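You operate a simulated robot arm through the tools that you are given. There is no shell and no other tool.

Carry out the task below with a simulated robot arm. There is one attempt and no reset: what you move stays moved.

## Task
Warm the orange wax can in the warm box, then turn the heat off.
Fine: lid shut, shelf knob to 3, heat at LOW till the dial passes 40. Set down upright: orange wax can.

The check looks at the end state, three seconds after you hand in, the way a careful person would. Anything else that was tipped, shoved, dropped, spilled or broken makes it a failure. A push-on lid holds only when it is set on centred and level and pressed home; a screw cap is set on level and turned clockwise until tight.

## Robot
A 6-joint arm with a two-finger gripper, fixed in place. Base frame: the origin is on the floor under the middle of its stand, x ahead of it, y to its left, z up. Lengths are in m, angles in rad, forces in N, time in s.
It reaches about 1.572 m from its shoulder. Its first joint turns from -2.897 to 2.897 rad. Payload 2.45 kg.
Tool frame: the origin (TCP) lies between the finger pads and is the grasp point; the fingertips stand 0.02 m ahead of it; z points along the fingers, y is the line along which they close. The gripper opens to 0.14 m; its body begins 0.168 m behind the TCP.
Orientation is that of the tool frame in the base frame, as a unit quaternion [w, x, y, z]. With the fingers straight down and closing along the base's y, the tool's x points along the base's -x, its y along +y and its z along -z.

## Interface
- The arm moves only by the tool nudge_tool. Its argument "rows" is a list of rows, each a list of 3 entries, a list of its own where there are three numbers: the turn, a rotation vector about the base's x, y, z in units of 45 degrees (1.0 is 45 degrees), then the shift along the base's x, y, z in units of 100 mm (1.0 is 100 mm), then the finger opening in m, from 0 to 0.14. In form: [[[rx, ry, rz], [x, y, z], jaw], ...]. A call has 1 to 20 rows; each row is the pose to reach, as a shift and turn from the pose commanded when the call began. A call with a number of a shift or a turn outside -1 to 1 is refused whole. A row lasts 0.2 s, in which the tool goes at most 0.05 m and 0.15 rad; a call with a longer step from one row to the next is refused whole, and so is a gripper value outside its range. A pose out of reach is approached as far as the arm can. The call stops where the force on the tool passes 40 N (or 10 N more than at its start, if that is more) or the arm is blocked; 0.2 s more then pass. The fingers move at their own pace (about 0.045 m/s each) and stop on an object; they squeeze with about 30 N. The grip force told is the motor's: it shows also when the fingers shut on nothing. Time passes only in rows, and 0.2 s behind the last, so rows that repeat a pose let the fingers close. It gives the time, the measured TCP pose, the force on the tool (base axes), the opening and the grip force at its end, in the units of the frame above (readings bear some noise), with the torque about the TCP (base axes, N m) and any sound that the robot's microphone picked up.
- Cameras (640 x 400 px; columns grow to the right, rows downward): "scene" is fixed at [0.0573, -0.4982, 1.3595]; the picture's right is [0.75, -0.66, 0.00], its down [-0.18, -0.21, -0.96] and it looks along [0.63, 0.72, -0.28] (base axes); focal length 362 px, centre (320, 200). "wrist" rides on the gripper at [0.078, 0.011, -0.209] in the tool frame; the picture's right is [-0.14, 0.99, 0.00], its down [-0.92, -0.13, -0.37] and it looks along [-0.37, -0.05, 0.93] (tool axes); focal length 280 px, centre (320, 200). There is no depth. A picture from a camera that has moved, and an enlarged one, comes with that camera's place and axes in the base frame and with its lens. The place of the scene camera against the robot may be out by one fixed shift of up to 0.012 m in any direction.
- grab_frame(camera): a new picture of that camera. The clock stands still meanwhile.
- close_up(camera, box): a new picture of the part [left, top, right, bottom] of that camera's present view, enlarged. The clock stands still meanwhile.
- job_done(): hands the job in; it is judged then, once.

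Places have to be worked out from the pictures, the camera data and where the tool is seen. Open the gripper and draw the arm clear of the work before you hand the job in, unless the task says otherwise.

The tools are called after "Request:" by a JSON object that holds its "name" and its "arguments". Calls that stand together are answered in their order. nudge_tool: Moves the arm, as the interface text tells. Its arguments: {"type":"object","properties":{"rows":{"type":"array","items":{"type":"array"}}},"required":["rows"]} The other tools are called the same way: grab_frame (camera) takes a picture; close_up (camera, box) takes an enlarged picture of a part of a camera's view; job_done () hands the job in.

At the start:

```text
time_s: 0.0
tool_pos: [0.6084, 0.4497, 1.205]
orientation: [0.0, -0.001, 1.0, 0.001]
wrist_force: [0.4, -0.9, -0.3]
wrist_torque: [0.02, -0.01, 0.03]
opening: 0.14
finger_force: 0.0
```

scene: 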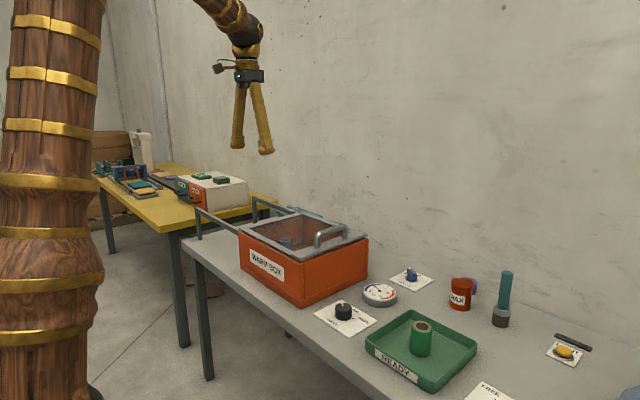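
wrist: 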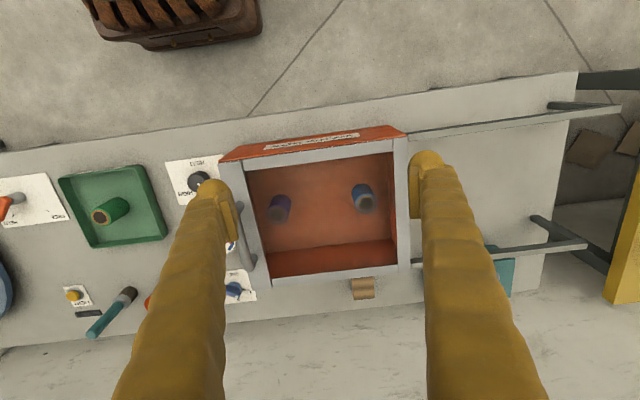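

I'll start by looking closely at the scene: the box with its lid, the knobs, the dial and any labels.

Request:
{"name": "close_up", "arguments": {"camera": "scene", "box": [180, 180, 400, 320]}}

Request:
{"name": "close_up", "arguments": {"camera": "scene", "box": [300, 250, 460, 350]}}

Request:
{"name": "close_up", "arguments": {"camera": "scene", "box": [360, 250, 640, 400]}}

Request:
{"name": "close_up", "arguments": {"camera": "wrist", "box": [140, 120, 300, 320]}}

Request:
{"name": "close_up", "arguments": {"camera": "wrist", "box": [200, 110, 440, 310]}}

Request:
{"name": "close_up", "arguments": {"camera": "wrist", "box": [0, 140, 200, 360]}}

```text
2.86 times, centred on (290, 250) of scene
camera zoom: at [0.0573, -0.4982, 1.3595], right [0.75, -0.66, 0.0], down [-0.18, -0.21, -0.96], along [0.63, 0.72, -0.28], focal length 1035 px, centre (406, 57)
```

zoom: 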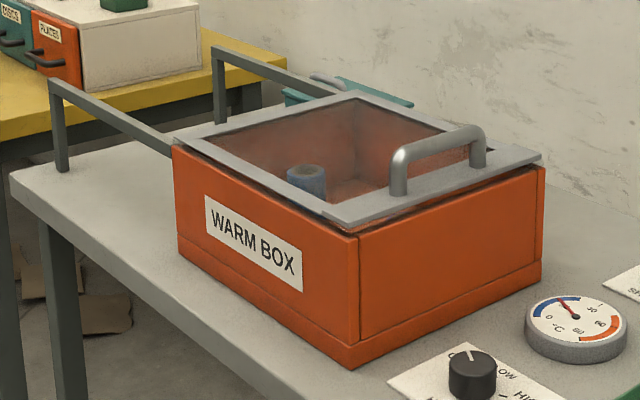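

```text
4.00 times, centred on (380, 300) of scene
camera zoom: at [0.0573, -0.4982, 1.3595], right [0.75, -0.66, 0.0], down [-0.18, -0.21, -0.96], along [0.63, 0.72, -0.28], focal length 1449 px, centre (80, -200)
```

zoom: 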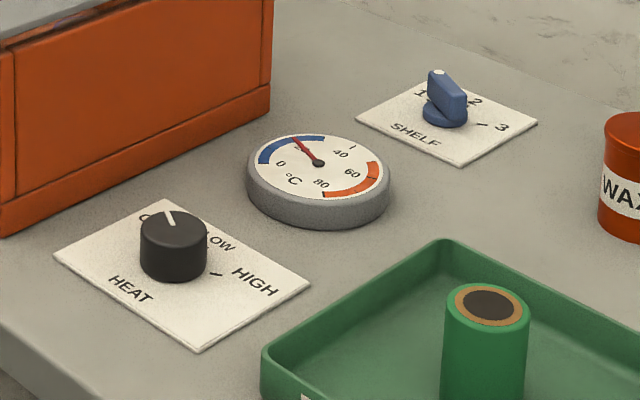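

```text
2.29 times, centred on (500, 325) of scene
camera zoom: at [0.0573, -0.4982, 1.3595], right [0.75, -0.66, 0.0], down [-0.18, -0.21, -0.96], along [0.63, 0.72, -0.28], focal length 828 px, centre (-91, -86)
```

zoom: 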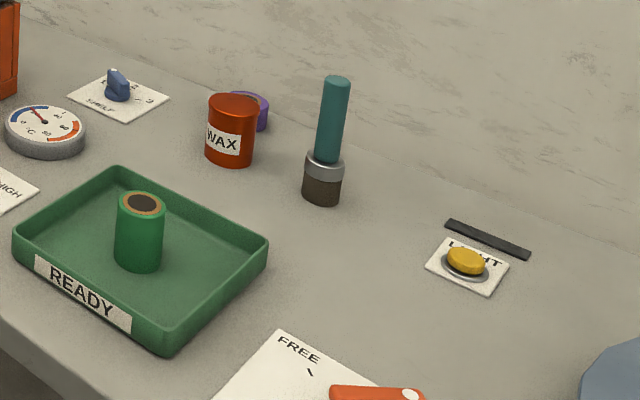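

```text
2.00 times, centred on (220, 220) of wrist
camera zoom: at [0.5309, 0.462, 1.4153], right [0.14, 0.99, 0.0], down [0.92, -0.13, 0.37], along [0.37, -0.05, -0.93], focal length 561 px, centre (520, 160)
```

zoom: 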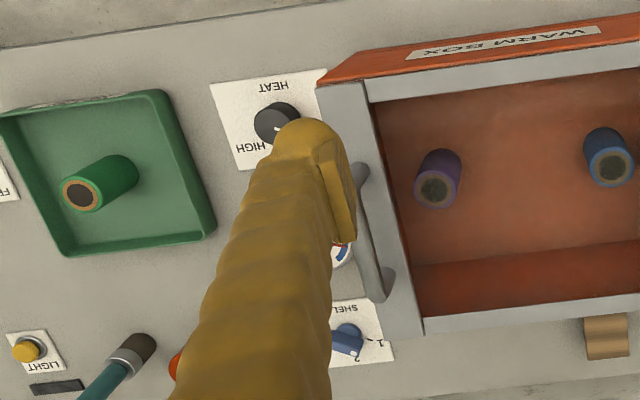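

```text
2.00 times, centred on (320, 210) of wrist
camera zoom: at [0.5309, 0.462, 1.4153], right [0.14, 0.99, 0.0], down [0.92, -0.13, 0.37], along [0.37, -0.05, -0.93], focal length 561 px, centre (320, 180)
```

zoom: 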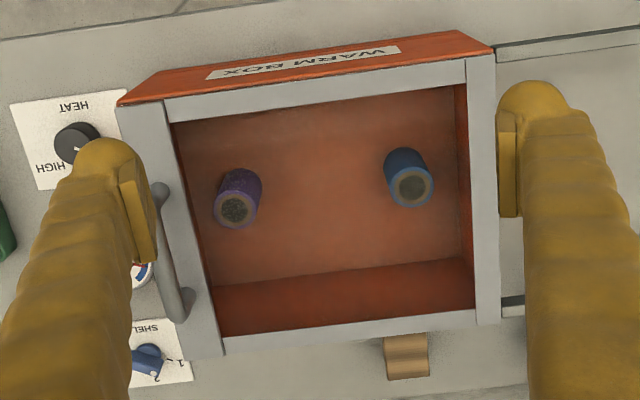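

```text
1.82 times, centred on (100, 250) of wrist
camera zoom: at [0.5309, 0.462, 1.4153], right [0.14, 0.99, 0.0], down [0.92, -0.13, 0.37], along [0.37, -0.05, -0.93], focal length 510 px, centre (720, 109)
```

zoom: 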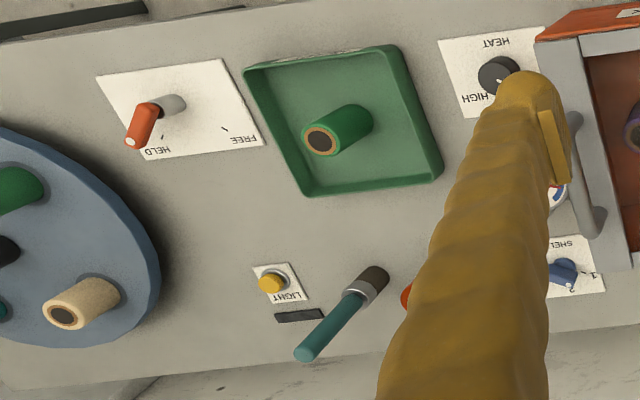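

The heat knob is near (0.69, 0.14, 0.77) and reads OFF. The lid is closed with purple and blue cans inside, and there is a turntable toward -y. I'll move the arm toward -y at the same height to find the orange can.

Request:
{"name": "nudge_tool", "arguments": {"rows": [[[0, 0, 0], [0, -0.5, 0], 0.14], [[0, 0, 0], [0, -1, 0], 0.14]]}}

Request:
{"name": "nudge_tool", "arguments": {"rows": [[[0, 0, 0], [0, -0.5, 0], 0.14], [[0, 0, 0], [0, -1, 0], 0.14]]}}

Request:
{"name": "nudge_tool", "arguments": {"rows": [[[0, 0, 0], [0, -0.5, 0], 0.14], [[0, 0, 0], [0, -1, 0], 0.14]]}}

Request:
{"name": "nudge_tool", "arguments": {"rows": [[[0, 0, 0], [0, -0.5, 0], 0.14], [[0, 0, 0], [0, -1, 0], 0.14]]}}

Request:
{"name": "grab_frame", "arguments": {"camera": "wrist"}}

Request:
{"name": "grab_frame", "arguments": {"camera": "scene"}}

```text
time_s: 0.6
tool_pos: [0.6083, 0.3505, 1.2038]
orientation: [0.0, -0.001, 1.0, 0.0]
wrist_force: [0.9, 0.0, -0.7]
wrist_torque: [0.01, 0.01, -0.01]
opening: 0.1399
finger_force: 0.0
```

```text
time_s: 1.2
tool_pos: [0.6073, 0.2489, 1.204]
orientation: [-0.001, -0.001, 1.0, 0.001]
wrist_force: [-1.0, 0.4, -0.3]
wrist_torque: [-0.03, -0.02, 0.02]
opening: 0.1401
finger_force: 0.1
```

```text
time_s: 1.8
tool_pos: [0.6092, 0.1487, 1.2063]
orientation: [0.001, -0.001, 1.0, 0.001]
wrist_force: [-0.1, -0.1, 0.7]
wrist_torque: [-0.01, 0.01, -0.01]
opening: 0.1399
finger_force: 0.1
```

```text
time_s: 2.4
tool_pos: [0.6081, 0.049, 1.2054]
orientation: [0.002, -0.001, 1.0, 0.001]
wrist_force: [-0.4, -0.5, -0.4]
wrist_torque: [-0.01, 0.0, 0.03]
opening: 0.14
finger_force: 0.1
```

```text
taken
camera wrist: at [0.5303, 0.061, 1.4158], right [0.14, 0.99, 0.0], down [0.92, -0.13, 0.37], along [0.37, -0.05, -0.93], focal length 280 px, centre (320, 200)
```

wrist: 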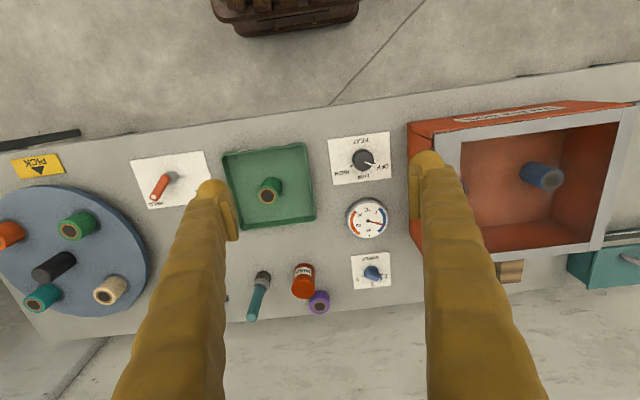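

```text
taken
```

scene: 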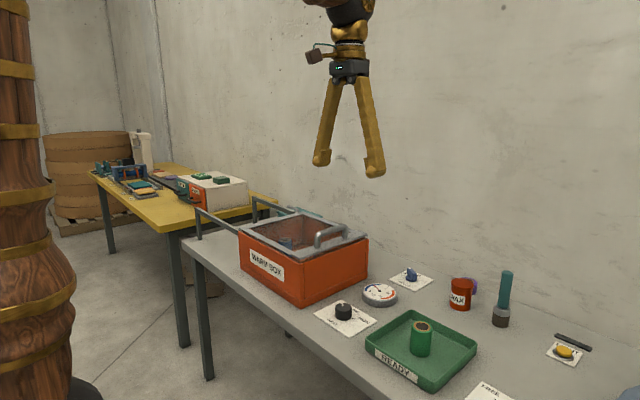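

The turntable at the -y end carries orange, green, teal and cream cans, with a PICK mark and a HELD/FREE lever. I'll continue to -y for a better look.

Request:
{"name": "nudge_tool", "arguments": {"rows": [[[0, 0, 0], [0, -0.5, 0], 0.14], [[0, 0, 0], [0, -1, 0], 0.14]]}}

Request:
{"name": "nudge_tool", "arguments": {"rows": [[[0, 0, 0], [0, -0.5, 0], 0.14], [[0, 0, 0], [0, -1, 0], 0.14]]}}

Request:
{"name": "nudge_tool", "arguments": {"rows": [[[0, 0, 0], [0, -0.5, 0], 0.14], [[0, 0, 0], [0, -1, 0], 0.14]]}}

Request:
{"name": "nudge_tool", "arguments": {"rows": [[[0, 0, 0], [0, -0.5, 0], 0.14], [[0, 0, 0], [0, -1, 0], 0.14]]}}

Request:
{"name": "grab_frame", "arguments": {"camera": "wrist"}}

```text
time_s: 3.0
tool_pos: [0.6098, -0.051, 1.205]
orientation: [0.001, -0.001, 1.0, 0.001]
wrist_force: [-0.2, -0.2, -0.4]
wrist_torque: [0.0, 0.02, 0.0]
opening: 0.1401
finger_force: 0.1
```

```text
time_s: 3.6
tool_pos: [0.6097, -0.15, 1.2063]
orientation: [0.001, -0.002, 1.0, 0.0]
wrist_force: [-0.7, -0.1, 0.0]
wrist_torque: [0.0, -0.02, 0.02]
opening: 0.1401
finger_force: 0.0
```

```text
time_s: 4.2
tool_pos: [0.6079, -0.2495, 1.2054]
orientation: [0.0, 0.0, 1.0, 0.001]
wrist_force: [0.6, 0.1, -0.1]
wrist_torque: [0.0, 0.01, 0.04]
opening: 0.1401
finger_force: 0.1
```

```text
time_s: 4.8
tool_pos: [0.6076, -0.3512, 1.2044]
orientation: [0.001, 0.0, 1.0, 0.001]
wrist_force: [-0.8, -0.1, 0.3]
wrist_torque: [0.01, -0.04, -0.01]
opening: 0.1403
finger_force: 0.0
```

```text
taken
camera wrist: at [0.5305, -0.3394, 1.4154], right [0.14, 0.99, 0.0], down [0.92, -0.13, 0.37], along [0.37, -0.05, -0.93], focal length 280 px, centre (320, 200)
```

wrist: 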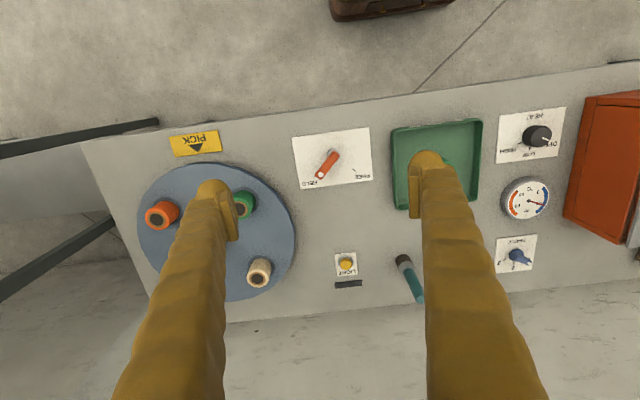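

I can see an orange can on the turntable and an orange "WAX" container on the table, so I'll zoom in on both to tell them apart.

Request:
{"name": "close_up", "arguments": {"camera": "wrist", "box": [120, 120, 300, 310]}}

Request:
{"name": "close_up", "arguments": {"camera": "scene", "box": [430, 260, 530, 330]}}

Request:
{"name": "close_up", "arguments": {"camera": "wrist", "box": [290, 110, 400, 210]}}

Request:
{"name": "close_up", "arguments": {"camera": "wrist", "box": [470, 90, 600, 290]}}

```text
2.11 times, centred on (210, 215) of wrist
camera zoom: at [0.5305, -0.3394, 1.4154], right [0.14, 0.99, 0.0], down [0.92, -0.13, 0.37], along [0.37, -0.05, -0.93], focal length 590 px, centre (552, 168)
```

zoom: 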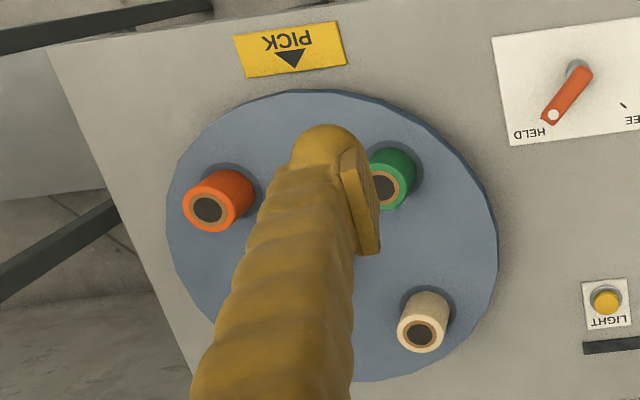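

```text
5.71 times, centred on (480, 295) of scene
camera zoom: at [0.0573, -0.4982, 1.3595], right [0.75, -0.66, 0.0], down [-0.18, -0.21, -0.96], along [0.63, 0.72, -0.28], focal length 2070 px, centre (-594, -343)
```

zoom: 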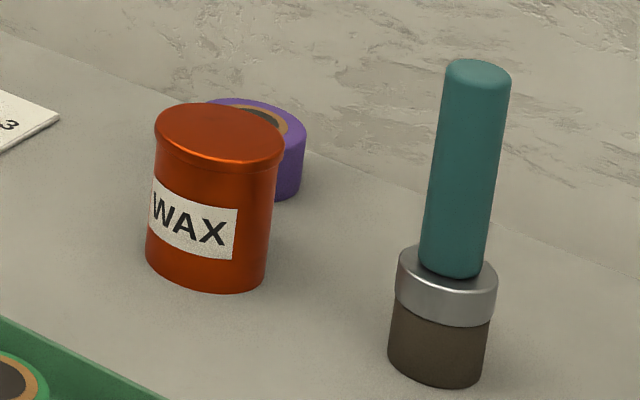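

```text
4.00 times, centred on (345, 160) of wrist
camera zoom: at [0.5305, -0.3394, 1.4154], right [0.14, 0.99, 0.0], down [0.92, -0.13, 0.37], along [0.37, -0.05, -0.93], focal length 1122 px, centre (220, 360)
```

zoom: 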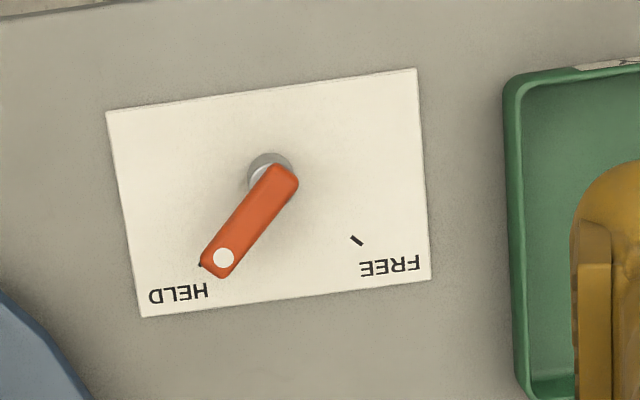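

```text
2.00 times, centred on (535, 190) of wrist
camera zoom: at [0.5305, -0.3394, 1.4154], right [0.14, 0.99, 0.0], down [0.92, -0.13, 0.37], along [0.37, -0.05, -0.93], focal length 561 px, centre (-110, 220)
```

zoom: 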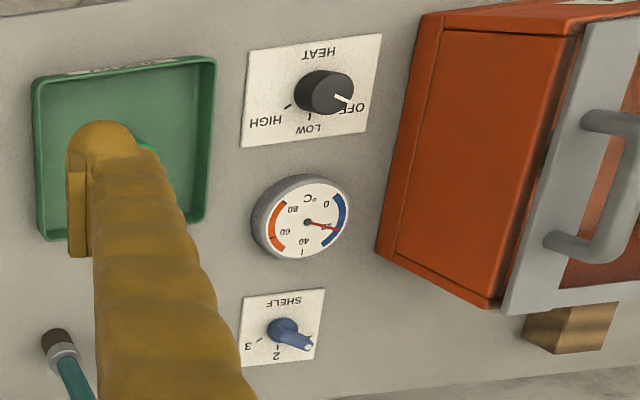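

The "WAX"-labelled orange can with the press lid, near (0.97, -0.05), is my candidate. The coloured pieces with ringed tops look like spools. I'll move over it for a closer view of it, its neighbour and the shelf knob.

Request:
{"name": "nudge_tool", "arguments": {"rows": [[[0, 0, 0], [0.3, 0.4, 0], 0.14], [[0, 0, 0], [0.6, 0.75, 0], 0.14], [[0, 0, 0], [0.8, 1, -0.3], 0.14]]}}

Request:
{"name": "nudge_tool", "arguments": {"rows": [[[0, 0, 0], [0.3, 0.4, 0], 0.14], [[0, 0, 0], [0.6, 0.75, 0], 0.14], [[0, 0, 0], [0.8, 1, -0.3], 0.14]]}}

Request:
{"name": "nudge_tool", "arguments": {"rows": [[[0, 0, 0], [0.2, 0.4, 0], 0.14], [[0, 0, 0], [0.4, 0.75, 0], 0.14], [[0, 0, 0], [0.6, 1, -0.3], 0.14]]}}

Request:
{"name": "grab_frame", "arguments": {"camera": "wrist"}}

```text
time_s: 5.6
tool_pos: [0.6893, -0.2492, 1.1753]
orientation: [0.0, -0.001, 1.0, 0.001]
wrist_force: [-0.7, -0.6, 0.9]
wrist_torque: [-0.01, 0.0, 0.02]
opening: 0.1399
finger_force: 0.0
```

```text
time_s: 6.4
tool_pos: [0.7677, -0.1491, 1.146]
orientation: [0.001, 0.0, 1.0, 0.0]
wrist_force: [0.1, -0.2, -0.2]
wrist_torque: [-0.01, 0.03, 0.01]
opening: 0.1401
finger_force: 0.1
```

```text
time_s: 7.2
tool_pos: [0.8291, -0.0492, 1.1147]
orientation: [0.0, 0.001, 1.0, 0.001]
wrist_force: [0.4, -0.3, 0.1]
wrist_torque: [-0.03, -0.04, -0.01]
opening: 0.14
finger_force: 0.1
```

```text
taken
camera wrist: at [0.7501, -0.0374, 1.3257], right [0.14, 0.99, 0.0], down [0.92, -0.13, 0.37], along [0.37, -0.05, -0.93], focal length 280 px, centre (320, 200)
```

wrist: 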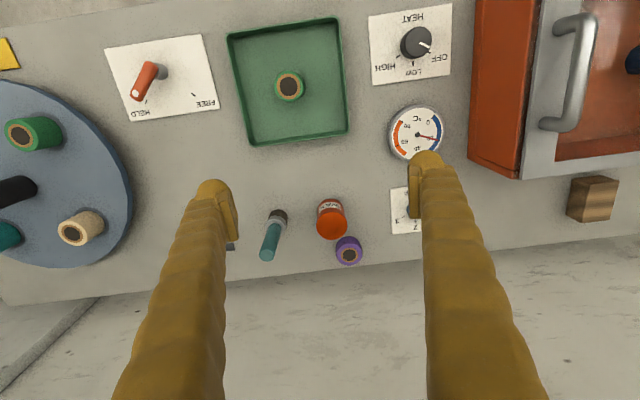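

Request:
{"name": "close_up", "arguments": {"camera": "wrist", "box": [260, 180, 380, 280]}}

Request:
{"name": "close_up", "arguments": {"camera": "wrist", "box": [370, 80, 470, 240]}}

Request:
{"name": "close_up", "arguments": {"camera": "wrist", "box": [220, 10, 360, 150]}}

Request:
{"name": "close_up", "arguments": {"camera": "scene", "box": [90, 120, 260, 220]}}

```text
4.00 times, centred on (320, 230) of wrist
camera zoom: at [0.7501, -0.0374, 1.3257], right [0.14, 0.99, 0.0], down [0.92, -0.13, 0.37], along [0.37, -0.05, -0.93], focal length 1122 px, centre (320, 80)
```

zoom: 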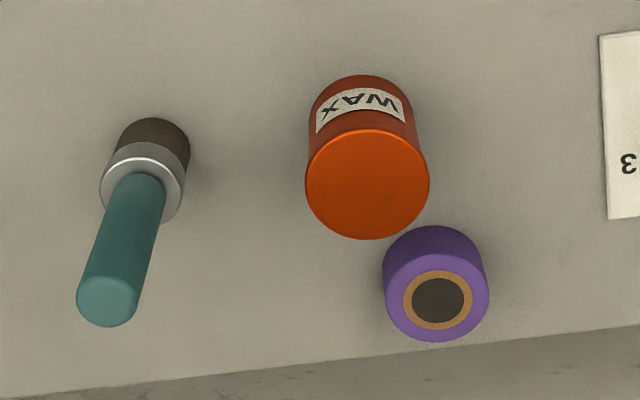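

```text
2.50 times, centred on (420, 160) of wrist
camera zoom: at [0.7501, -0.0374, 1.3257], right [0.14, 0.99, 0.0], down [0.92, -0.13, 0.37], along [0.37, -0.05, -0.93], focal length 701 px, centre (70, 300)
```

zoom: 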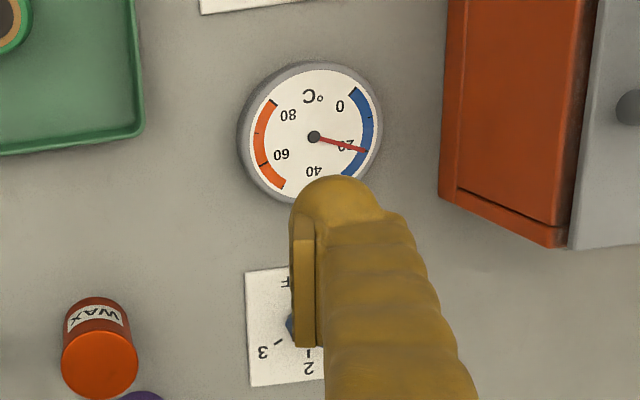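

```text
2.86 times, centred on (290, 80) of wrist
camera zoom: at [0.7501, -0.0374, 1.3257], right [0.14, 0.99, 0.0], down [0.92, -0.13, 0.37], along [0.37, -0.05, -0.93], focal length 801 px, centre (406, 543)
```

zoom: 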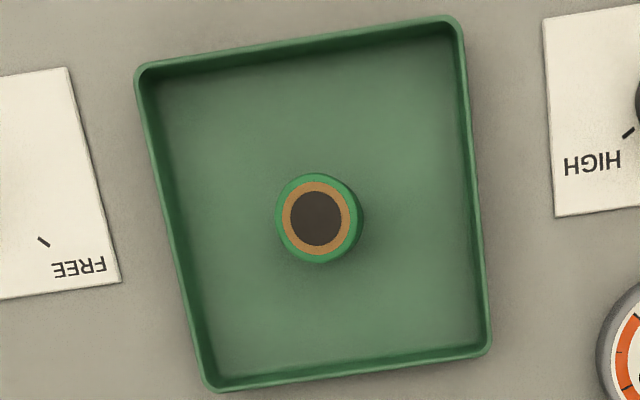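

```text
3.76 times, centred on (175, 170) of scene
camera zoom: at [0.0573, -0.4982, 1.3595], right [0.75, -0.66, 0.0], down [-0.18, -0.21, -0.96], along [0.63, 0.72, -0.28], focal length 1364 px, centre (866, 313)
```

zoom: 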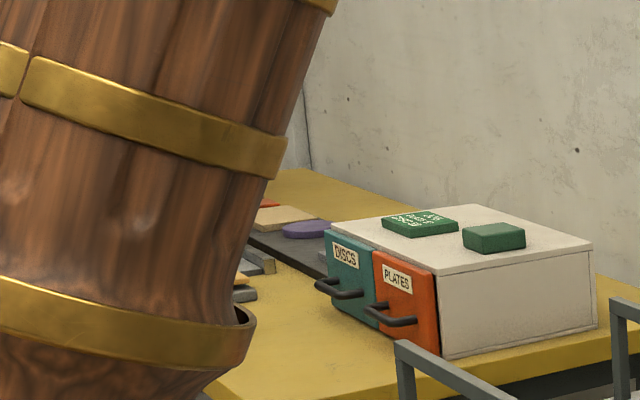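

The WAX can is at about (1.01, -0.05) with its top at z≈0.82. A purple spool stands behind it and a teal tool about 0.11 m to -y. Next I'll go above the box to see how the lid opens.

Request:
{"name": "nudge_tool", "arguments": {"rows": [[[0, 0, 0], [-0.3, 0.4, 0], 0.14], [[0, 0, 0], [-0.6, 0.75, 0.2], 0.14], [[0, 0, 0], [-0.8, 1, 0.4], 0.14]]}}

Request:
{"name": "nudge_tool", "arguments": {"rows": [[[0, 0, 0], [-0.1, 0.45, 0], 0.14], [[0, 0, 0], [-0.2, 0.75, 0.1], 0.14], [[0, 0, 0], [-0.3, 1, 0.1], 0.14]]}}

Request:
{"name": "nudge_tool", "arguments": {"rows": [[[0, 0, 0], [0, 0.45, 0], 0.14], [[0, 0, 0], [0, 0.75, 0], 0.14], [[0, 0, 0], [0, 1, 0], 0.14]]}}

Request:
{"name": "nudge_tool", "arguments": {"rows": [[[0, 0, 0], [0, 0.45, 0], 0.14], [[0, 0, 0], [0, 0.75, 0], 0.14], [[0, 0, 0], [0, 1, 0], 0.14]]}}

Request:
{"name": "nudge_tool", "arguments": {"rows": [[[0, 0, 0], [0, 0.45, 0], 0.0], [[0, 0, 0], [0, 0.75, 0], 0.0], [[0, 0, 0], [0, 1, 0], 0.0]]}}

Request:
{"name": "grab_frame", "arguments": {"camera": "wrist"}}

```text
refused: row 2 steps farther than a row can; nothing moved
```

```text
time_s: 8.0
tool_pos: [0.7992, 0.0515, 1.1253]
orientation: [0.001, 0.001, 1.0, 0.0]
wrist_force: [-0.4, 0.4, 0.4]
wrist_torque: [-0.01, 0.01, -0.01]
opening: 0.14
finger_force: 0.1
```

```text
time_s: 8.8
tool_pos: [0.8002, 0.1524, 1.1252]
orientation: [0.001, 0.0, 1.0, 0.002]
wrist_force: [0.0, 0.2, -0.6]
wrist_torque: [-0.06, -0.01, -0.02]
opening: 0.1399
finger_force: 0.1
```

```text
time_s: 9.6
tool_pos: [0.7988, 0.2531, 1.1227]
orientation: [0.0, 0.0, 1.0, 0.001]
wrist_force: [-0.3, -0.2, 0.2]
wrist_torque: [0.03, -0.03, 0.01]
opening: 0.14
finger_force: 0.0
```

```text
time_s: 10.4
tool_pos: [0.7984, 0.3505, 1.1257]
orientation: [0.001, 0.0, 1.0, 0.0]
wrist_force: [0.6, -0.7, -0.4]
wrist_torque: [0.05, -0.03, 0.02]
opening: 0.0691
finger_force: 0.1
```

```text
taken
camera wrist: at [0.7209, 0.3621, 1.3355], right [0.14, 0.99, 0.0], down [0.92, -0.13, 0.37], along [0.37, -0.05, -0.93], focal length 280 px, centre (320, 200)
```

wrist: 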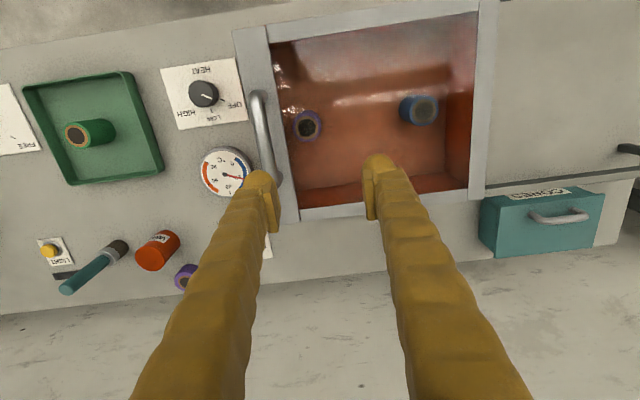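

The lid is glass with a bar handle on its -y edge, and rails extend to +y. I'll zoom in on the lid edges and rails in both views.

Request:
{"name": "close_up", "arguments": {"camera": "wrist", "box": [420, 0, 640, 220]}}

Request:
{"name": "close_up", "arguments": {"camera": "wrist", "box": [230, 0, 500, 220]}}

Request:
{"name": "close_up", "arguments": {"camera": "scene", "box": [180, 180, 300, 270]}}

Request:
{"name": "close_up", "arguments": {"camera": "scene", "box": [280, 200, 390, 290]}}

```text
1.82 times, centred on (530, 110) of wrist
camera zoom: at [0.7209, 0.3621, 1.3355], right [0.14, 0.99, 0.0], down [0.92, -0.13, 0.37], along [0.37, -0.05, -0.93], focal length 510 px, centre (-62, 364)
```

zoom: 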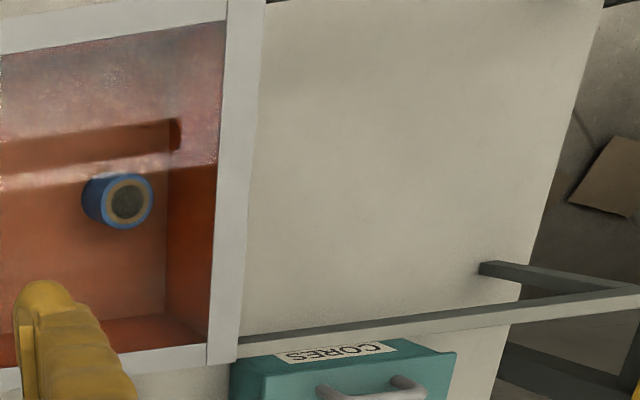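

```text
1.82 times, centred on (365, 110) of wrist
camera zoom: at [0.7209, 0.3621, 1.3355], right [0.14, 0.99, 0.0], down [0.92, -0.13, 0.37], along [0.37, -0.05, -0.93], focal length 510 px, centre (238, 364)
```

zoom: 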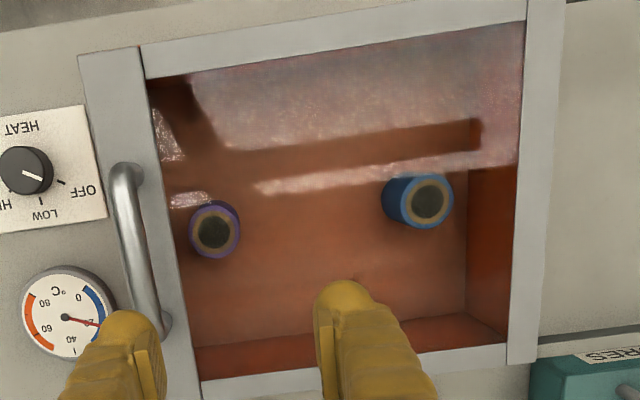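

```text
4.44 times, centred on (240, 225) of scene
camera zoom: at [0.0573, -0.4982, 1.3595], right [0.75, -0.66, 0.0], down [-0.18, -0.21, -0.96], along [0.63, 0.72, -0.28], focal length 1610 px, centre (676, 89)
```

zoom: 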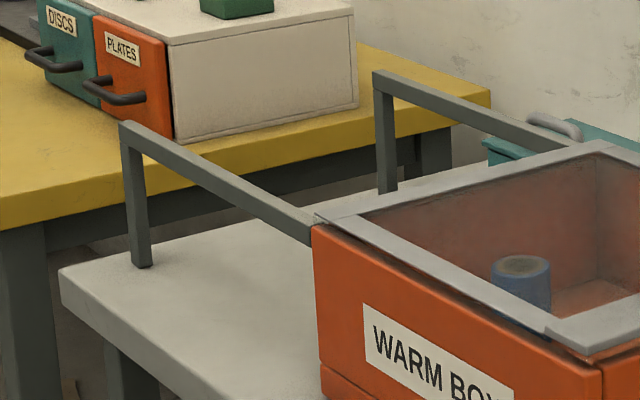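

```text
4.44 times, centred on (335, 245) of scene
camera zoom: at [0.0573, -0.4982, 1.3595], right [0.75, -0.66, 0.0], down [-0.18, -0.21, -0.96], along [0.63, 0.72, -0.28], focal length 1610 px, centre (253, 0)
```

zoom: 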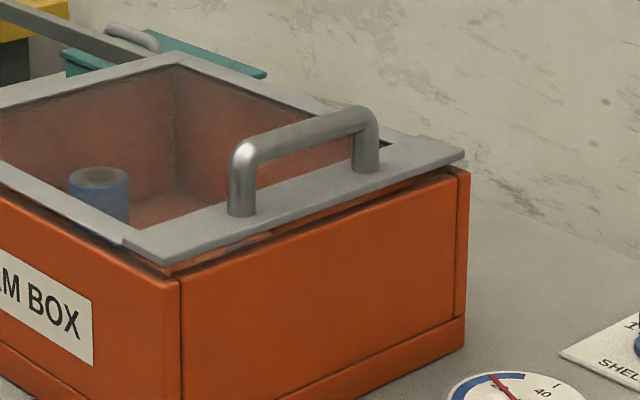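

The lid slides toward +y on the rails, and its handle bar runs along x centred near (0.775, 0.281, 0.945). I'll position above the handle with the fingers part open and check alignment.

Request:
{"name": "nudge_tool", "arguments": {"rows": [[[0, 0, 0], [-0.1, -0.3, -0.2], 0.07], [[0, 0, 0], [-0.2, -0.6, -0.4], 0.07], [[0, 0, 0], [-0.24, -0.7, -0.85], 0.07], [[0, 0, 0], [-0.24, -0.7, -0.9], 0.07]]}}

Request:
{"name": "grab_frame", "arguments": {"camera": "wrist"}}

Request:
{"name": "grab_frame", "arguments": {"camera": "scene"}}

```text
time_s: 11.4
tool_pos: [0.7759, 0.2804, 1.0338]
orientation: [-0.001, 0.0, 1.0, 0.001]
wrist_force: [-0.5, 0.4, 0.4]
wrist_torque: [0.04, 0.01, 0.0]
opening: 0.0699
finger_force: 0.0
```

```text
taken
camera wrist: at [0.6973, 0.2917, 1.2449], right [0.14, 0.99, 0.0], down [0.92, -0.13, 0.37], along [0.37, -0.05, -0.93], focal length 280 px, centre (320, 200)
```

wrist: 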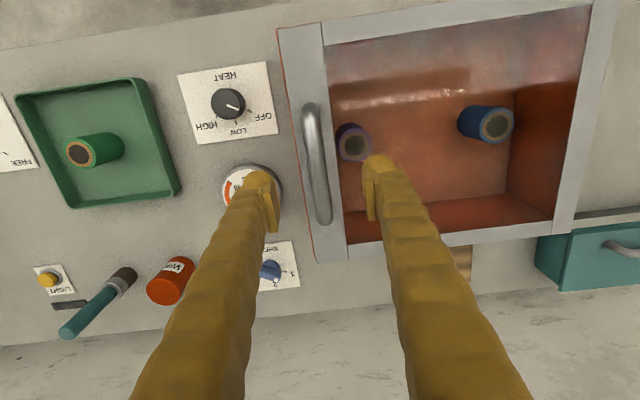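

```text
taken
```

scene: 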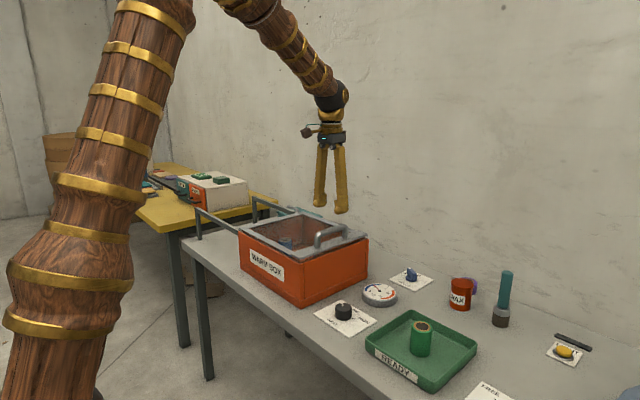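

The handle is centred between the fingers at about (0.775, 0.279). I'll descend to the bar height and close gently.

Request:
{"name": "nudge_tool", "arguments": {"rows": [[[0, 0, 0], [0, 0, -0.4], 0.07], [[0, 0, 0], [0, 0, -0.7], 0.07], [[0, 0, 0], [0, 0, -0.85], 0.07], [[0, 0, 0], [0, 0, -0.85], 0.07]]}}

Request:
{"name": "close_up", "arguments": {"camera": "scene", "box": [280, 160, 400, 270]}}

Request:
{"name": "grab_frame", "arguments": {"camera": "wrist"}}

```text
time_s: 12.4
tool_pos: [0.7761, 0.2798, 0.9488]
orientation: [0.001, 0.0, 1.0, 0.001]
wrist_force: [-0.4, 0.5, 0.0]
wrist_torque: [-0.03, -0.03, 0.03]
opening: 0.07
finger_force: 0.0
```

```text
3.64 times, centred on (340, 215) of scene
camera zoom: at [0.0573, -0.4982, 1.3595], right [0.75, -0.66, 0.0], down [-0.18, -0.21, -0.96], along [0.63, 0.72, -0.28], focal length 1317 px, centre (247, 146)
```

zoom: 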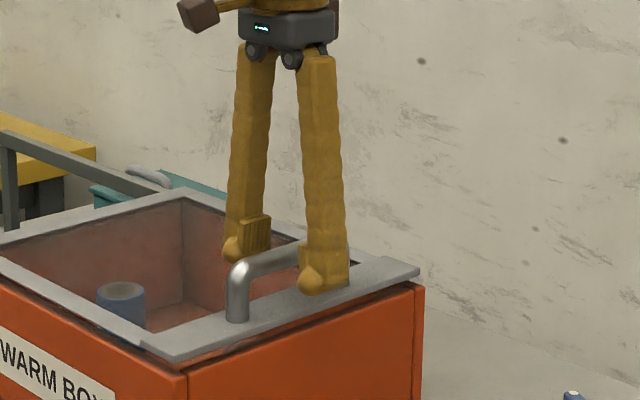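

```text
taken
camera wrist: at [0.6968, 0.2914, 1.1599], right [0.14, 0.99, 0.0], down [0.92, -0.13, 0.37], along [0.37, -0.05, -0.93], focal length 280 px, centre (320, 200)
```

wrist: 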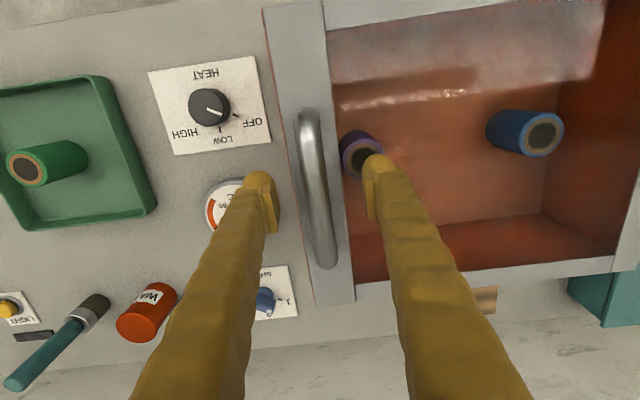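

The fingers straddle the bar. I'll close the gripper on it.

Request:
{"name": "nudge_tool", "arguments": {"rows": [[[0, 0, 0], [0, 0, 0], 0.0], [[0, 0, 0], [0, 0, 0], 0.0], [[0, 0, 0], [0, 0, 0], 0.0], [[0, 0, 0], [0, 0, 0], 0.0], [[0, 0, 0], [0, 0, 0], 0.0]]}}

Request:
{"name": "grab_frame", "arguments": {"camera": "wrist"}}

```text
time_s: 13.6
tool_pos: [0.7759, 0.2794, 0.9501]
orientation: [0.0, -0.001, 1.0, 0.001]
wrist_force: [0.1, 2.0, -4.0]
wrist_torque: [-0.02, -0.08, -0.05]
opening: 0.0153
finger_force: 40.2
```

```text
taken
camera wrist: at [0.6969, 0.2914, 1.1599], right [0.14, 0.99, 0.0], down [0.92, -0.13, 0.37], along [0.37, -0.05, -0.93], focal length 280 px, centre (320, 200)
```

wrist: 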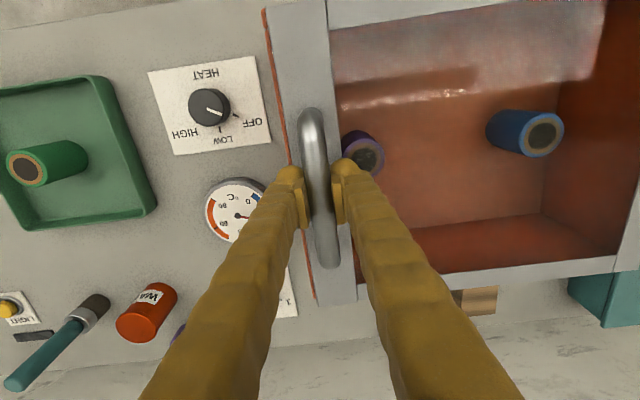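

The bar is gripped at 0.015 m opening, and the lid already shifted slightly toward +y, which confirms it slides. I'll push it gently toward +y and watch the force.

Request:
{"name": "nudge_tool", "arguments": {"rows": [[[0, 0, 0], [0, 0.15, 0], 0.0], [[0, 0, 0], [0, 0.3, 0], 0.0], [[0, 0, 0], [0, 0.45, 0], 0.0], [[0, 0, 0], [0, 0.6, 0], 0.0]]}}

Request:
{"name": "grab_frame", "arguments": {"camera": "scene"}}

```text
time_s: 14.6
tool_pos: [0.7747, 0.3411, 0.9489]
orientation: [0.001, -0.001, 1.0, 0.0]
wrist_force: [2.4, 0.9, -21.1]
wrist_torque: [0.0, -0.36, -0.06]
opening: 0.0154
finger_force: 40.9
```

```text
taken
```

scene: 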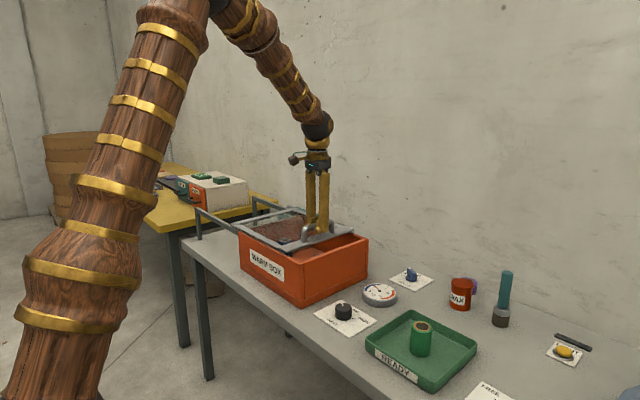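

The lid slides, but I read about -21 N in z, so I may be carrying some of its weight. I'll look closely at how it sits on the box.

Request:
{"name": "close_up", "arguments": {"camera": "scene", "box": [180, 180, 390, 310]}}

Request:
{"name": "grab_frame", "arguments": {"camera": "wrist"}}

```text
3.05 times, centred on (285, 245) of scene
camera zoom: at [0.0573, -0.4982, 1.3595], right [0.75, -0.66, 0.0], down [-0.18, -0.21, -0.96], along [0.63, 0.72, -0.28], focal length 1104 px, centre (427, 63)
```

zoom: 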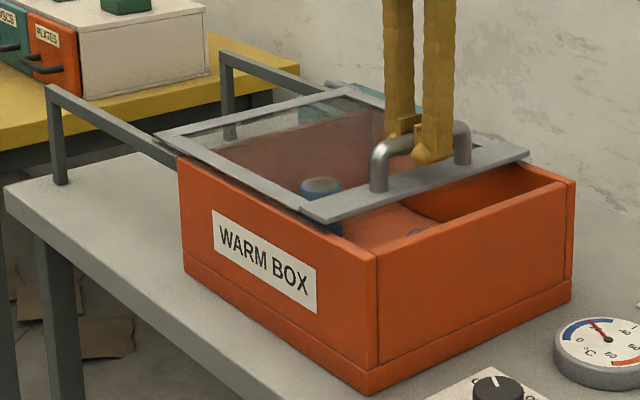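

```text
taken
camera wrist: at [0.697, 0.3526, 1.1599], right [0.14, 0.99, 0.0], down [0.92, -0.13, 0.37], along [0.37, -0.05, -0.93], focal length 280 px, centre (320, 200)
```

wrist: 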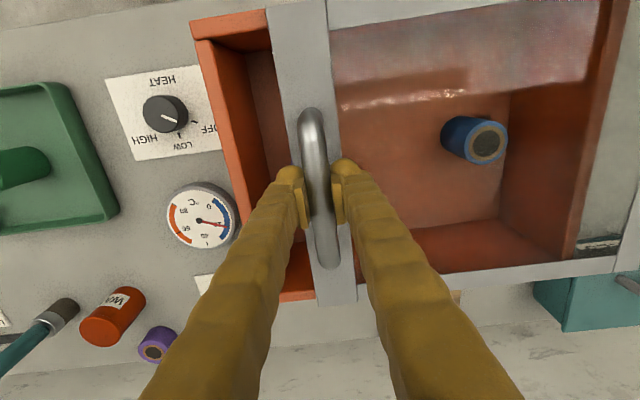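

The lid slides cleanly on the side walls and rails. I'll keep pushing and lower the tool 2 mm to ease the vertical load.

Request:
{"name": "nudge_tool", "arguments": {"rows": [[[0, 0, 0], [0, 0.15, -0.02], 0.0], [[0, 0, 0], [0, 0.3, -0.02], 0.0], [[0, 0, 0], [0, 0.45, -0.02], 0.0], [[0, 0, 0], [0, 0.6, -0.02], 0.0], [[0, 0, 0], [0, 0.75, -0.02], 0.0], [[0, 0, 0], [0, 0.9, -0.02], 0.0]]}}

```text
time_s: 16.1
tool_pos: [0.7739, 0.4308, 0.9498]
orientation: [0.001, -0.001, 1.0, 0.001]
wrist_force: [-7.0, 1.1, 5.4]
wrist_torque: [0.01, -0.18, -0.13]
opening: 0.0153
finger_force: 40.8
stopped in row 6: the force on the tool passed its limit at 40 N (the readings are from after the stop); the commanded pose is now the measured one
```

It stopped at y=0.431 on a force spike. I'll look before continuing.

Request:
{"name": "close_up", "arguments": {"camera": "scene", "box": [180, 180, 390, 310]}}

Request:
{"name": "grab_frame", "arguments": {"camera": "wrist"}}

```text
3.05 times, centred on (285, 245) of scene
camera zoom: at [0.0573, -0.4982, 1.3595], right [0.75, -0.66, 0.0], down [-0.18, -0.21, -0.96], along [0.63, 0.72, -0.28], focal length 1104 px, centre (427, 63)
```

zoom: 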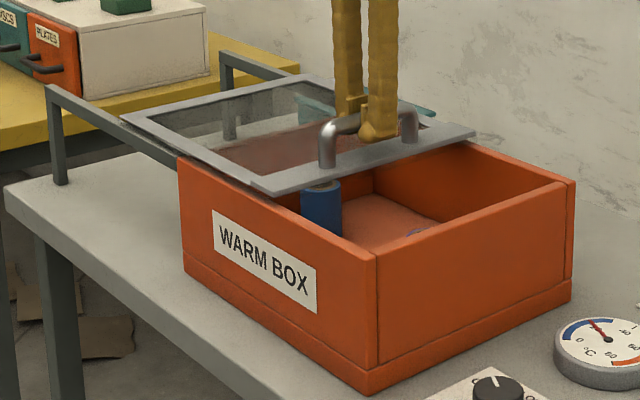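

```text
taken
camera wrist: at [0.6965, 0.4426, 1.1596], right [0.14, 0.99, 0.0], down [0.92, -0.13, 0.37], along [0.37, -0.05, -0.93], focal length 280 px, centre (320, 200)
```

wrist: 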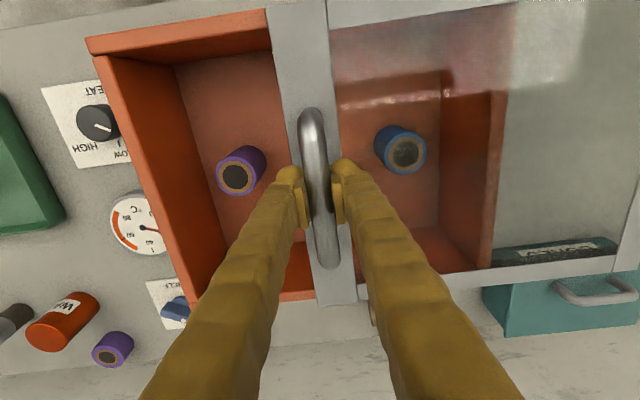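

The stop looks like vertical preload from the 2 mm lowering; the force has since relaxed to about 5 N and the path is clear. I'll continue at the present height in smaller steps.

Request:
{"name": "nudge_tool", "arguments": {"rows": [[[0, 0, 0], [0, 0.1, 0], 0.0], [[0, 0, 0], [0, 0.2, 0], 0.0], [[0, 0, 0], [0, 0.3, 0], 0.0], [[0, 0, 0], [0, 0.4, 0], 0.0], [[0, 0, 0], [0, 0.5, 0], 0.0]]}}

```text
time_s: 17.2
tool_pos: [0.7752, 0.4809, 0.9493]
orientation: [0.001, -0.001, 1.0, 0.001]
wrist_force: [-21.8, 1.4, 13.8]
wrist_torque: [0.02, 0.12, -0.19]
opening: 0.0155
finger_force: 41.5
```

Side force is growing (-22 N in x), so the track is slightly skewed. I'll shift about 1.5 mm to -x and up slightly while continuing.

Request:
{"name": "nudge_tool", "arguments": {"rows": [[[0, 0, 0], [-0.015, 0.0, 0.01], 0.0], [[0, 0, 0], [-0.018, 0.15, 0.01], 0.0], [[0, 0, 0], [-0.022, 0.3, 0.01], 0.0], [[0, 0, 0], [-0.025, 0.45, 0.01], 0.0]]}}

```text
time_s: 18.2
tool_pos: [0.7739, 0.5214, 0.95]
orientation: [0.002, 0.0, 1.0, 0.001]
wrist_force: [5.9, -0.4, -2.6]
wrist_torque: [-0.02, -0.45, 0.02]
opening: 0.0152
finger_force: 41.6
stopped in row 4: the force on the tool passed its limit at 42 N (the readings are from after the stop); the commanded pose is now the measured one
```

It stopped again at y=0.521 after 0.24 m of travel. I'll check whether it's an end stop.

Request:
{"name": "close_up", "arguments": {"camera": "scene", "box": [180, 180, 390, 310]}}

Request:
{"name": "grab_frame", "arguments": {"camera": "wrist"}}

Request:
{"name": "nudge_tool", "arguments": {"rows": [[[0, 0, 0], [0, 0.05, 0], 0.0], [[0, 0, 0], [0, 0.1, 0], 0.0]]}}

```text
3.05 times, centred on (285, 245) of scene
camera zoom: at [0.0573, -0.4982, 1.3595], right [0.75, -0.66, 0.0], down [-0.18, -0.21, -0.96], along [0.63, 0.72, -0.28], focal length 1104 px, centre (427, 63)
```

zoom: 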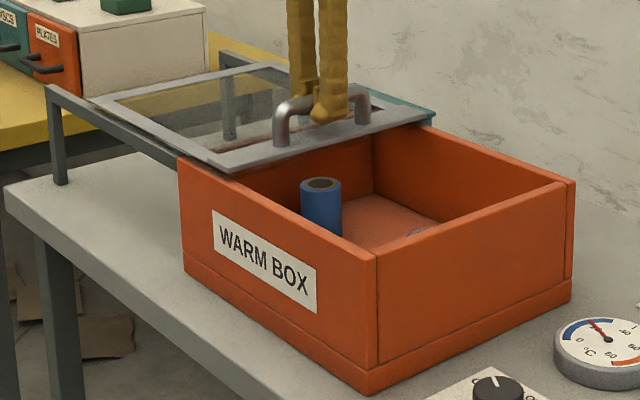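

```text
taken
camera wrist: at [0.6958, 0.5329, 1.1594], right [0.14, 0.99, 0.0], down [0.92, -0.13, 0.37], along [0.37, -0.05, -0.93], focal length 280 px, centre (320, 200)
```

wrist: 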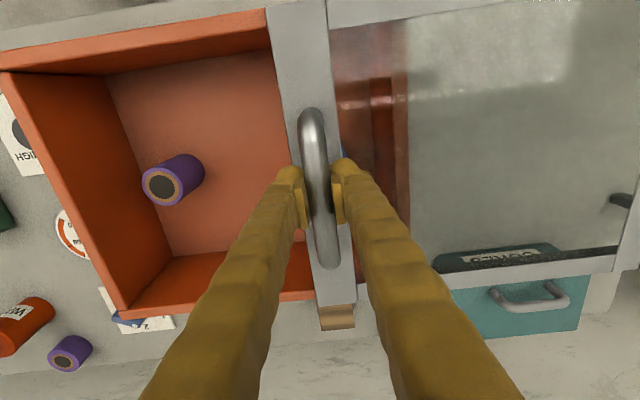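

```text
time_s: 18.9
tool_pos: [0.774, 0.5317, 0.9495]
orientation: [0.003, -0.001, 1.0, 0.001]
wrist_force: [8.8, -1.1, -9.6]
wrist_torque: [0.02, 0.03, -0.08]
opening: 0.0155
finger_force: 41.5
```

It still slides freely, so the stop was only side load. I'll continue opening in small steps with a slight correction.

Request:
{"name": "nudge_tool", "arguments": {"rows": [[[0, 0, 0], [0.003, 0.1, -0.005], 0.0], [[0, 0, 0], [0.003, 0.2, -0.005], 0.0], [[0, 0, 0], [0.002, 0.3, -0.005], 0.0]]}}

Request:
{"name": "nudge_tool", "arguments": {"rows": [[[0, 0, 0], [0, 0.1, 0], 0.0], [[0, 0, 0], [0, 0.2, 0], 0.0], [[0, 0, 0], [0, 0.3, 0], 0.0]]}}

```text
time_s: 19.6
tool_pos: [0.7748, 0.5627, 0.95]
orientation: [0.003, 0.0, 1.0, 0.002]
wrist_force: [0.9, 1.0, -3.5]
wrist_torque: [0.02, -0.19, -0.06]
opening: 0.0153
finger_force: 41.3
```

```text
time_s: 20.4
tool_pos: [0.7747, 0.5926, 0.9501]
orientation: [0.003, 0.0, 1.0, 0.001]
wrist_force: [-2.2, 0.9, -3.1]
wrist_torque: [0.02, -0.11, -0.06]
opening: 0.0153
finger_force: 41.6
```

The lid is fully open with the handle at y≈0.59. I'll release and lift straight up.

Request:
{"name": "nudge_tool", "arguments": {"rows": [[[0, 0, 0], [0, 0, 0], 0.06], [[0, 0, 0], [0, 0, 0], 0.06], [[0, 0, 0], [0, 0, 0], 0.06], [[0, 0, 0], [0, 0, 0.4], 0.06], [[0, 0, 0], [0, 0, 0.8], 0.06], [[0, 0, 0], [0, 0, 1], 0.06]]}}

Request:
{"name": "nudge_tool", "arguments": {"rows": [[[0, 0, 0], [0, -0.4, 0.2], 0.09], [[0, 0, 0], [0, -0.8, 0.4], 0.09], [[0, 0, 0], [0, -1, 0.6], 0.09]]}}

Request:
{"name": "grab_frame", "arguments": {"camera": "wrist"}}

Request:
{"name": "grab_frame", "arguments": {"camera": "scene"}}

```text
time_s: 21.9
tool_pos: [0.7751, 0.5924, 1.0482]
orientation: [0.003, 0.0, 1.0, 0.001]
wrist_force: [0.0, -0.6, 0.3]
wrist_torque: [-0.02, 0.02, 0.03]
opening: 0.06
finger_force: 0.0
```

```text
time_s: 22.6
tool_pos: [0.7746, 0.4928, 1.1096]
orientation: [0.003, -0.001, 1.0, 0.001]
wrist_force: [-0.8, 0.0, 0.0]
wrist_torque: [0.0, 0.0, -0.01]
opening: 0.0902
finger_force: 0.1
```

```text
taken
camera wrist: at [0.6958, 0.5033, 1.3198], right [0.14, 0.99, 0.0], down [0.92, -0.13, 0.37], along [0.37, -0.05, -0.93], focal length 280 px, centre (320, 200)
```

wrist: 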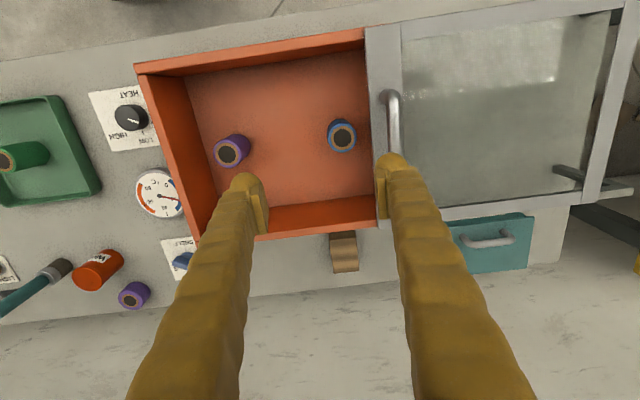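

```text
taken
```

scene: 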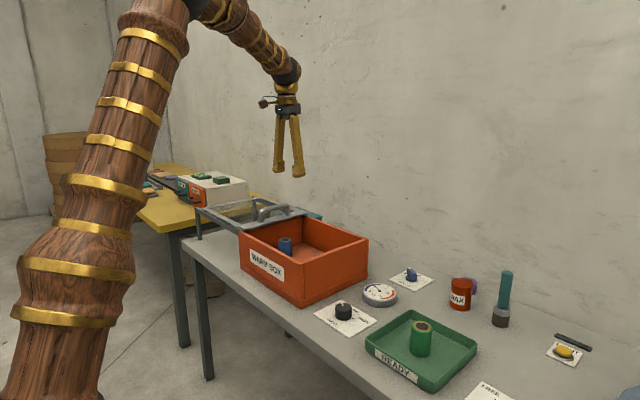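

The box is fully open. I'll zoom into its interior to pick a clear spot and estimate the floor height.

Request:
{"name": "close_up", "arguments": {"camera": "wrist", "box": [130, 20, 400, 250]}}

Request:
{"name": "close_up", "arguments": {"camera": "scene", "box": [230, 200, 380, 310]}}

```text
1.74 times, centred on (265, 135) of wrist
camera zoom: at [0.6958, 0.5033, 1.3198], right [0.14, 0.99, 0.0], down [0.92, -0.13, 0.37], along [0.37, -0.05, -0.93], focal length 488 px, centre (416, 313)
```

zoom: 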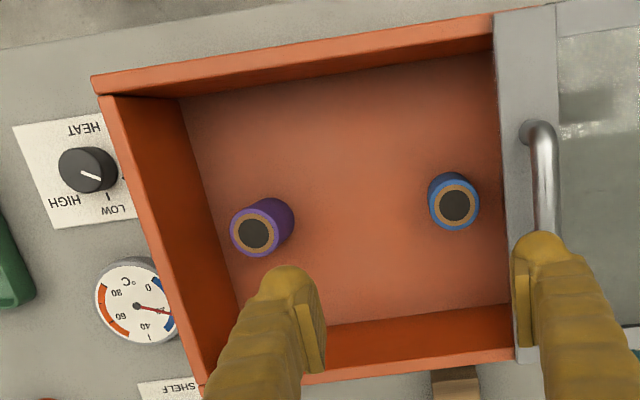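

```text
3.64 times, centred on (305, 255) of scene
camera zoom: at [0.0573, -0.4982, 1.3595], right [0.75, -0.66, 0.0], down [-0.18, -0.21, -0.96], along [0.63, 0.72, -0.28], focal length 1317 px, centre (374, 0)
```

zoom: 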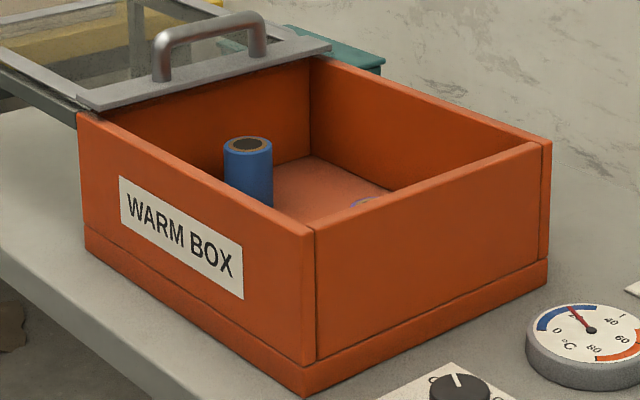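

The floor is at z≈0.765, with spools at (0.78, 0.33) and (0.78, 0.53). The spot (0.845, 0.43) is clear for the can. First I'll set the shelf knob, near (1.03, 0.135), so I can watch what it does while the lid is open.

Request:
{"name": "nudge_tool", "arguments": {"rows": [[[0, 0, 0], [0.2, -0.45, 0], 0.09], [[0, 0, 0], [0.4, -0.88, 0], 0.09], [[0, 0, 0], [0.5, -1, 0], 0.09]]}}

Request:
{"name": "nudge_tool", "arguments": {"rows": [[[0, 0, 0], [0.2, -0.45, 0], 0.09], [[0, 0, 0], [0.4, -0.88, 0], 0.09], [[0, 0, 0], [0.5, -1, 0], 0.09]]}}

Request:
{"name": "nudge_tool", "arguments": {"rows": [[[0, 0, 0], [0.2, -0.45, 0], 0.09], [[0, 0, 0], [0.4, -0.88, 0], 0.09], [[0, 0, 0], [0.5, -1, 0], 0.09]]}}

Request:
{"name": "nudge_tool", "arguments": {"rows": [[[0, 0, 0], [0.2, -0.3, 0], 0.09], [[0, 0, 0], [0.3, -0.58, -0.3], 0.09], [[0, 0, 0], [0.3, -0.58, -0.7], 0.09], [[0, 0, 0], [0.3, -0.58, -1], 0.09]]}}

Request:
{"name": "grab_frame", "arguments": {"camera": "wrist"}}

```text
time_s: 23.4
tool_pos: [0.8243, 0.3908, 1.1089]
orientation: [0.002, 0.0, 1.0, 0.001]
wrist_force: [0.3, 1.0, 0.1]
wrist_torque: [0.0, -0.01, 0.05]
opening: 0.0901
finger_force: 0.0
```

```text
time_s: 24.2
tool_pos: [0.8755, 0.2913, 1.1096]
orientation: [0.003, -0.001, 1.0, 0.002]
wrist_force: [-0.3, -0.3, -0.2]
wrist_torque: [-0.02, 0.02, -0.02]
opening: 0.0902
finger_force: 0.1
```

```text
time_s: 25.1
tool_pos: [0.9231, 0.1925, 1.1091]
orientation: [0.003, 0.0, 1.0, 0.002]
wrist_force: [-0.4, 0.1, 0.3]
wrist_torque: [0.05, -0.03, 0.02]
opening: 0.0902
finger_force: 0.1
```

```text
time_s: 26.1
tool_pos: [0.9539, 0.1327, 1.0062]
orientation: [0.003, -0.001, 1.0, 0.002]
wrist_force: [0.2, -0.6, 0.8]
wrist_torque: [0.0, 0.02, -0.02]
opening: 0.09
finger_force: 0.2
```

```text
taken
camera wrist: at [0.8755, 0.1445, 1.2184], right [0.14, 0.99, 0.0], down [0.92, -0.13, 0.37], along [0.37, -0.05, -0.93], focal length 280 px, centre (320, 200)
```

wrist: 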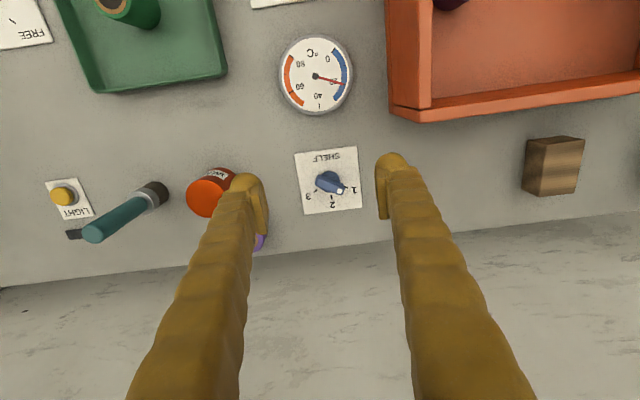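

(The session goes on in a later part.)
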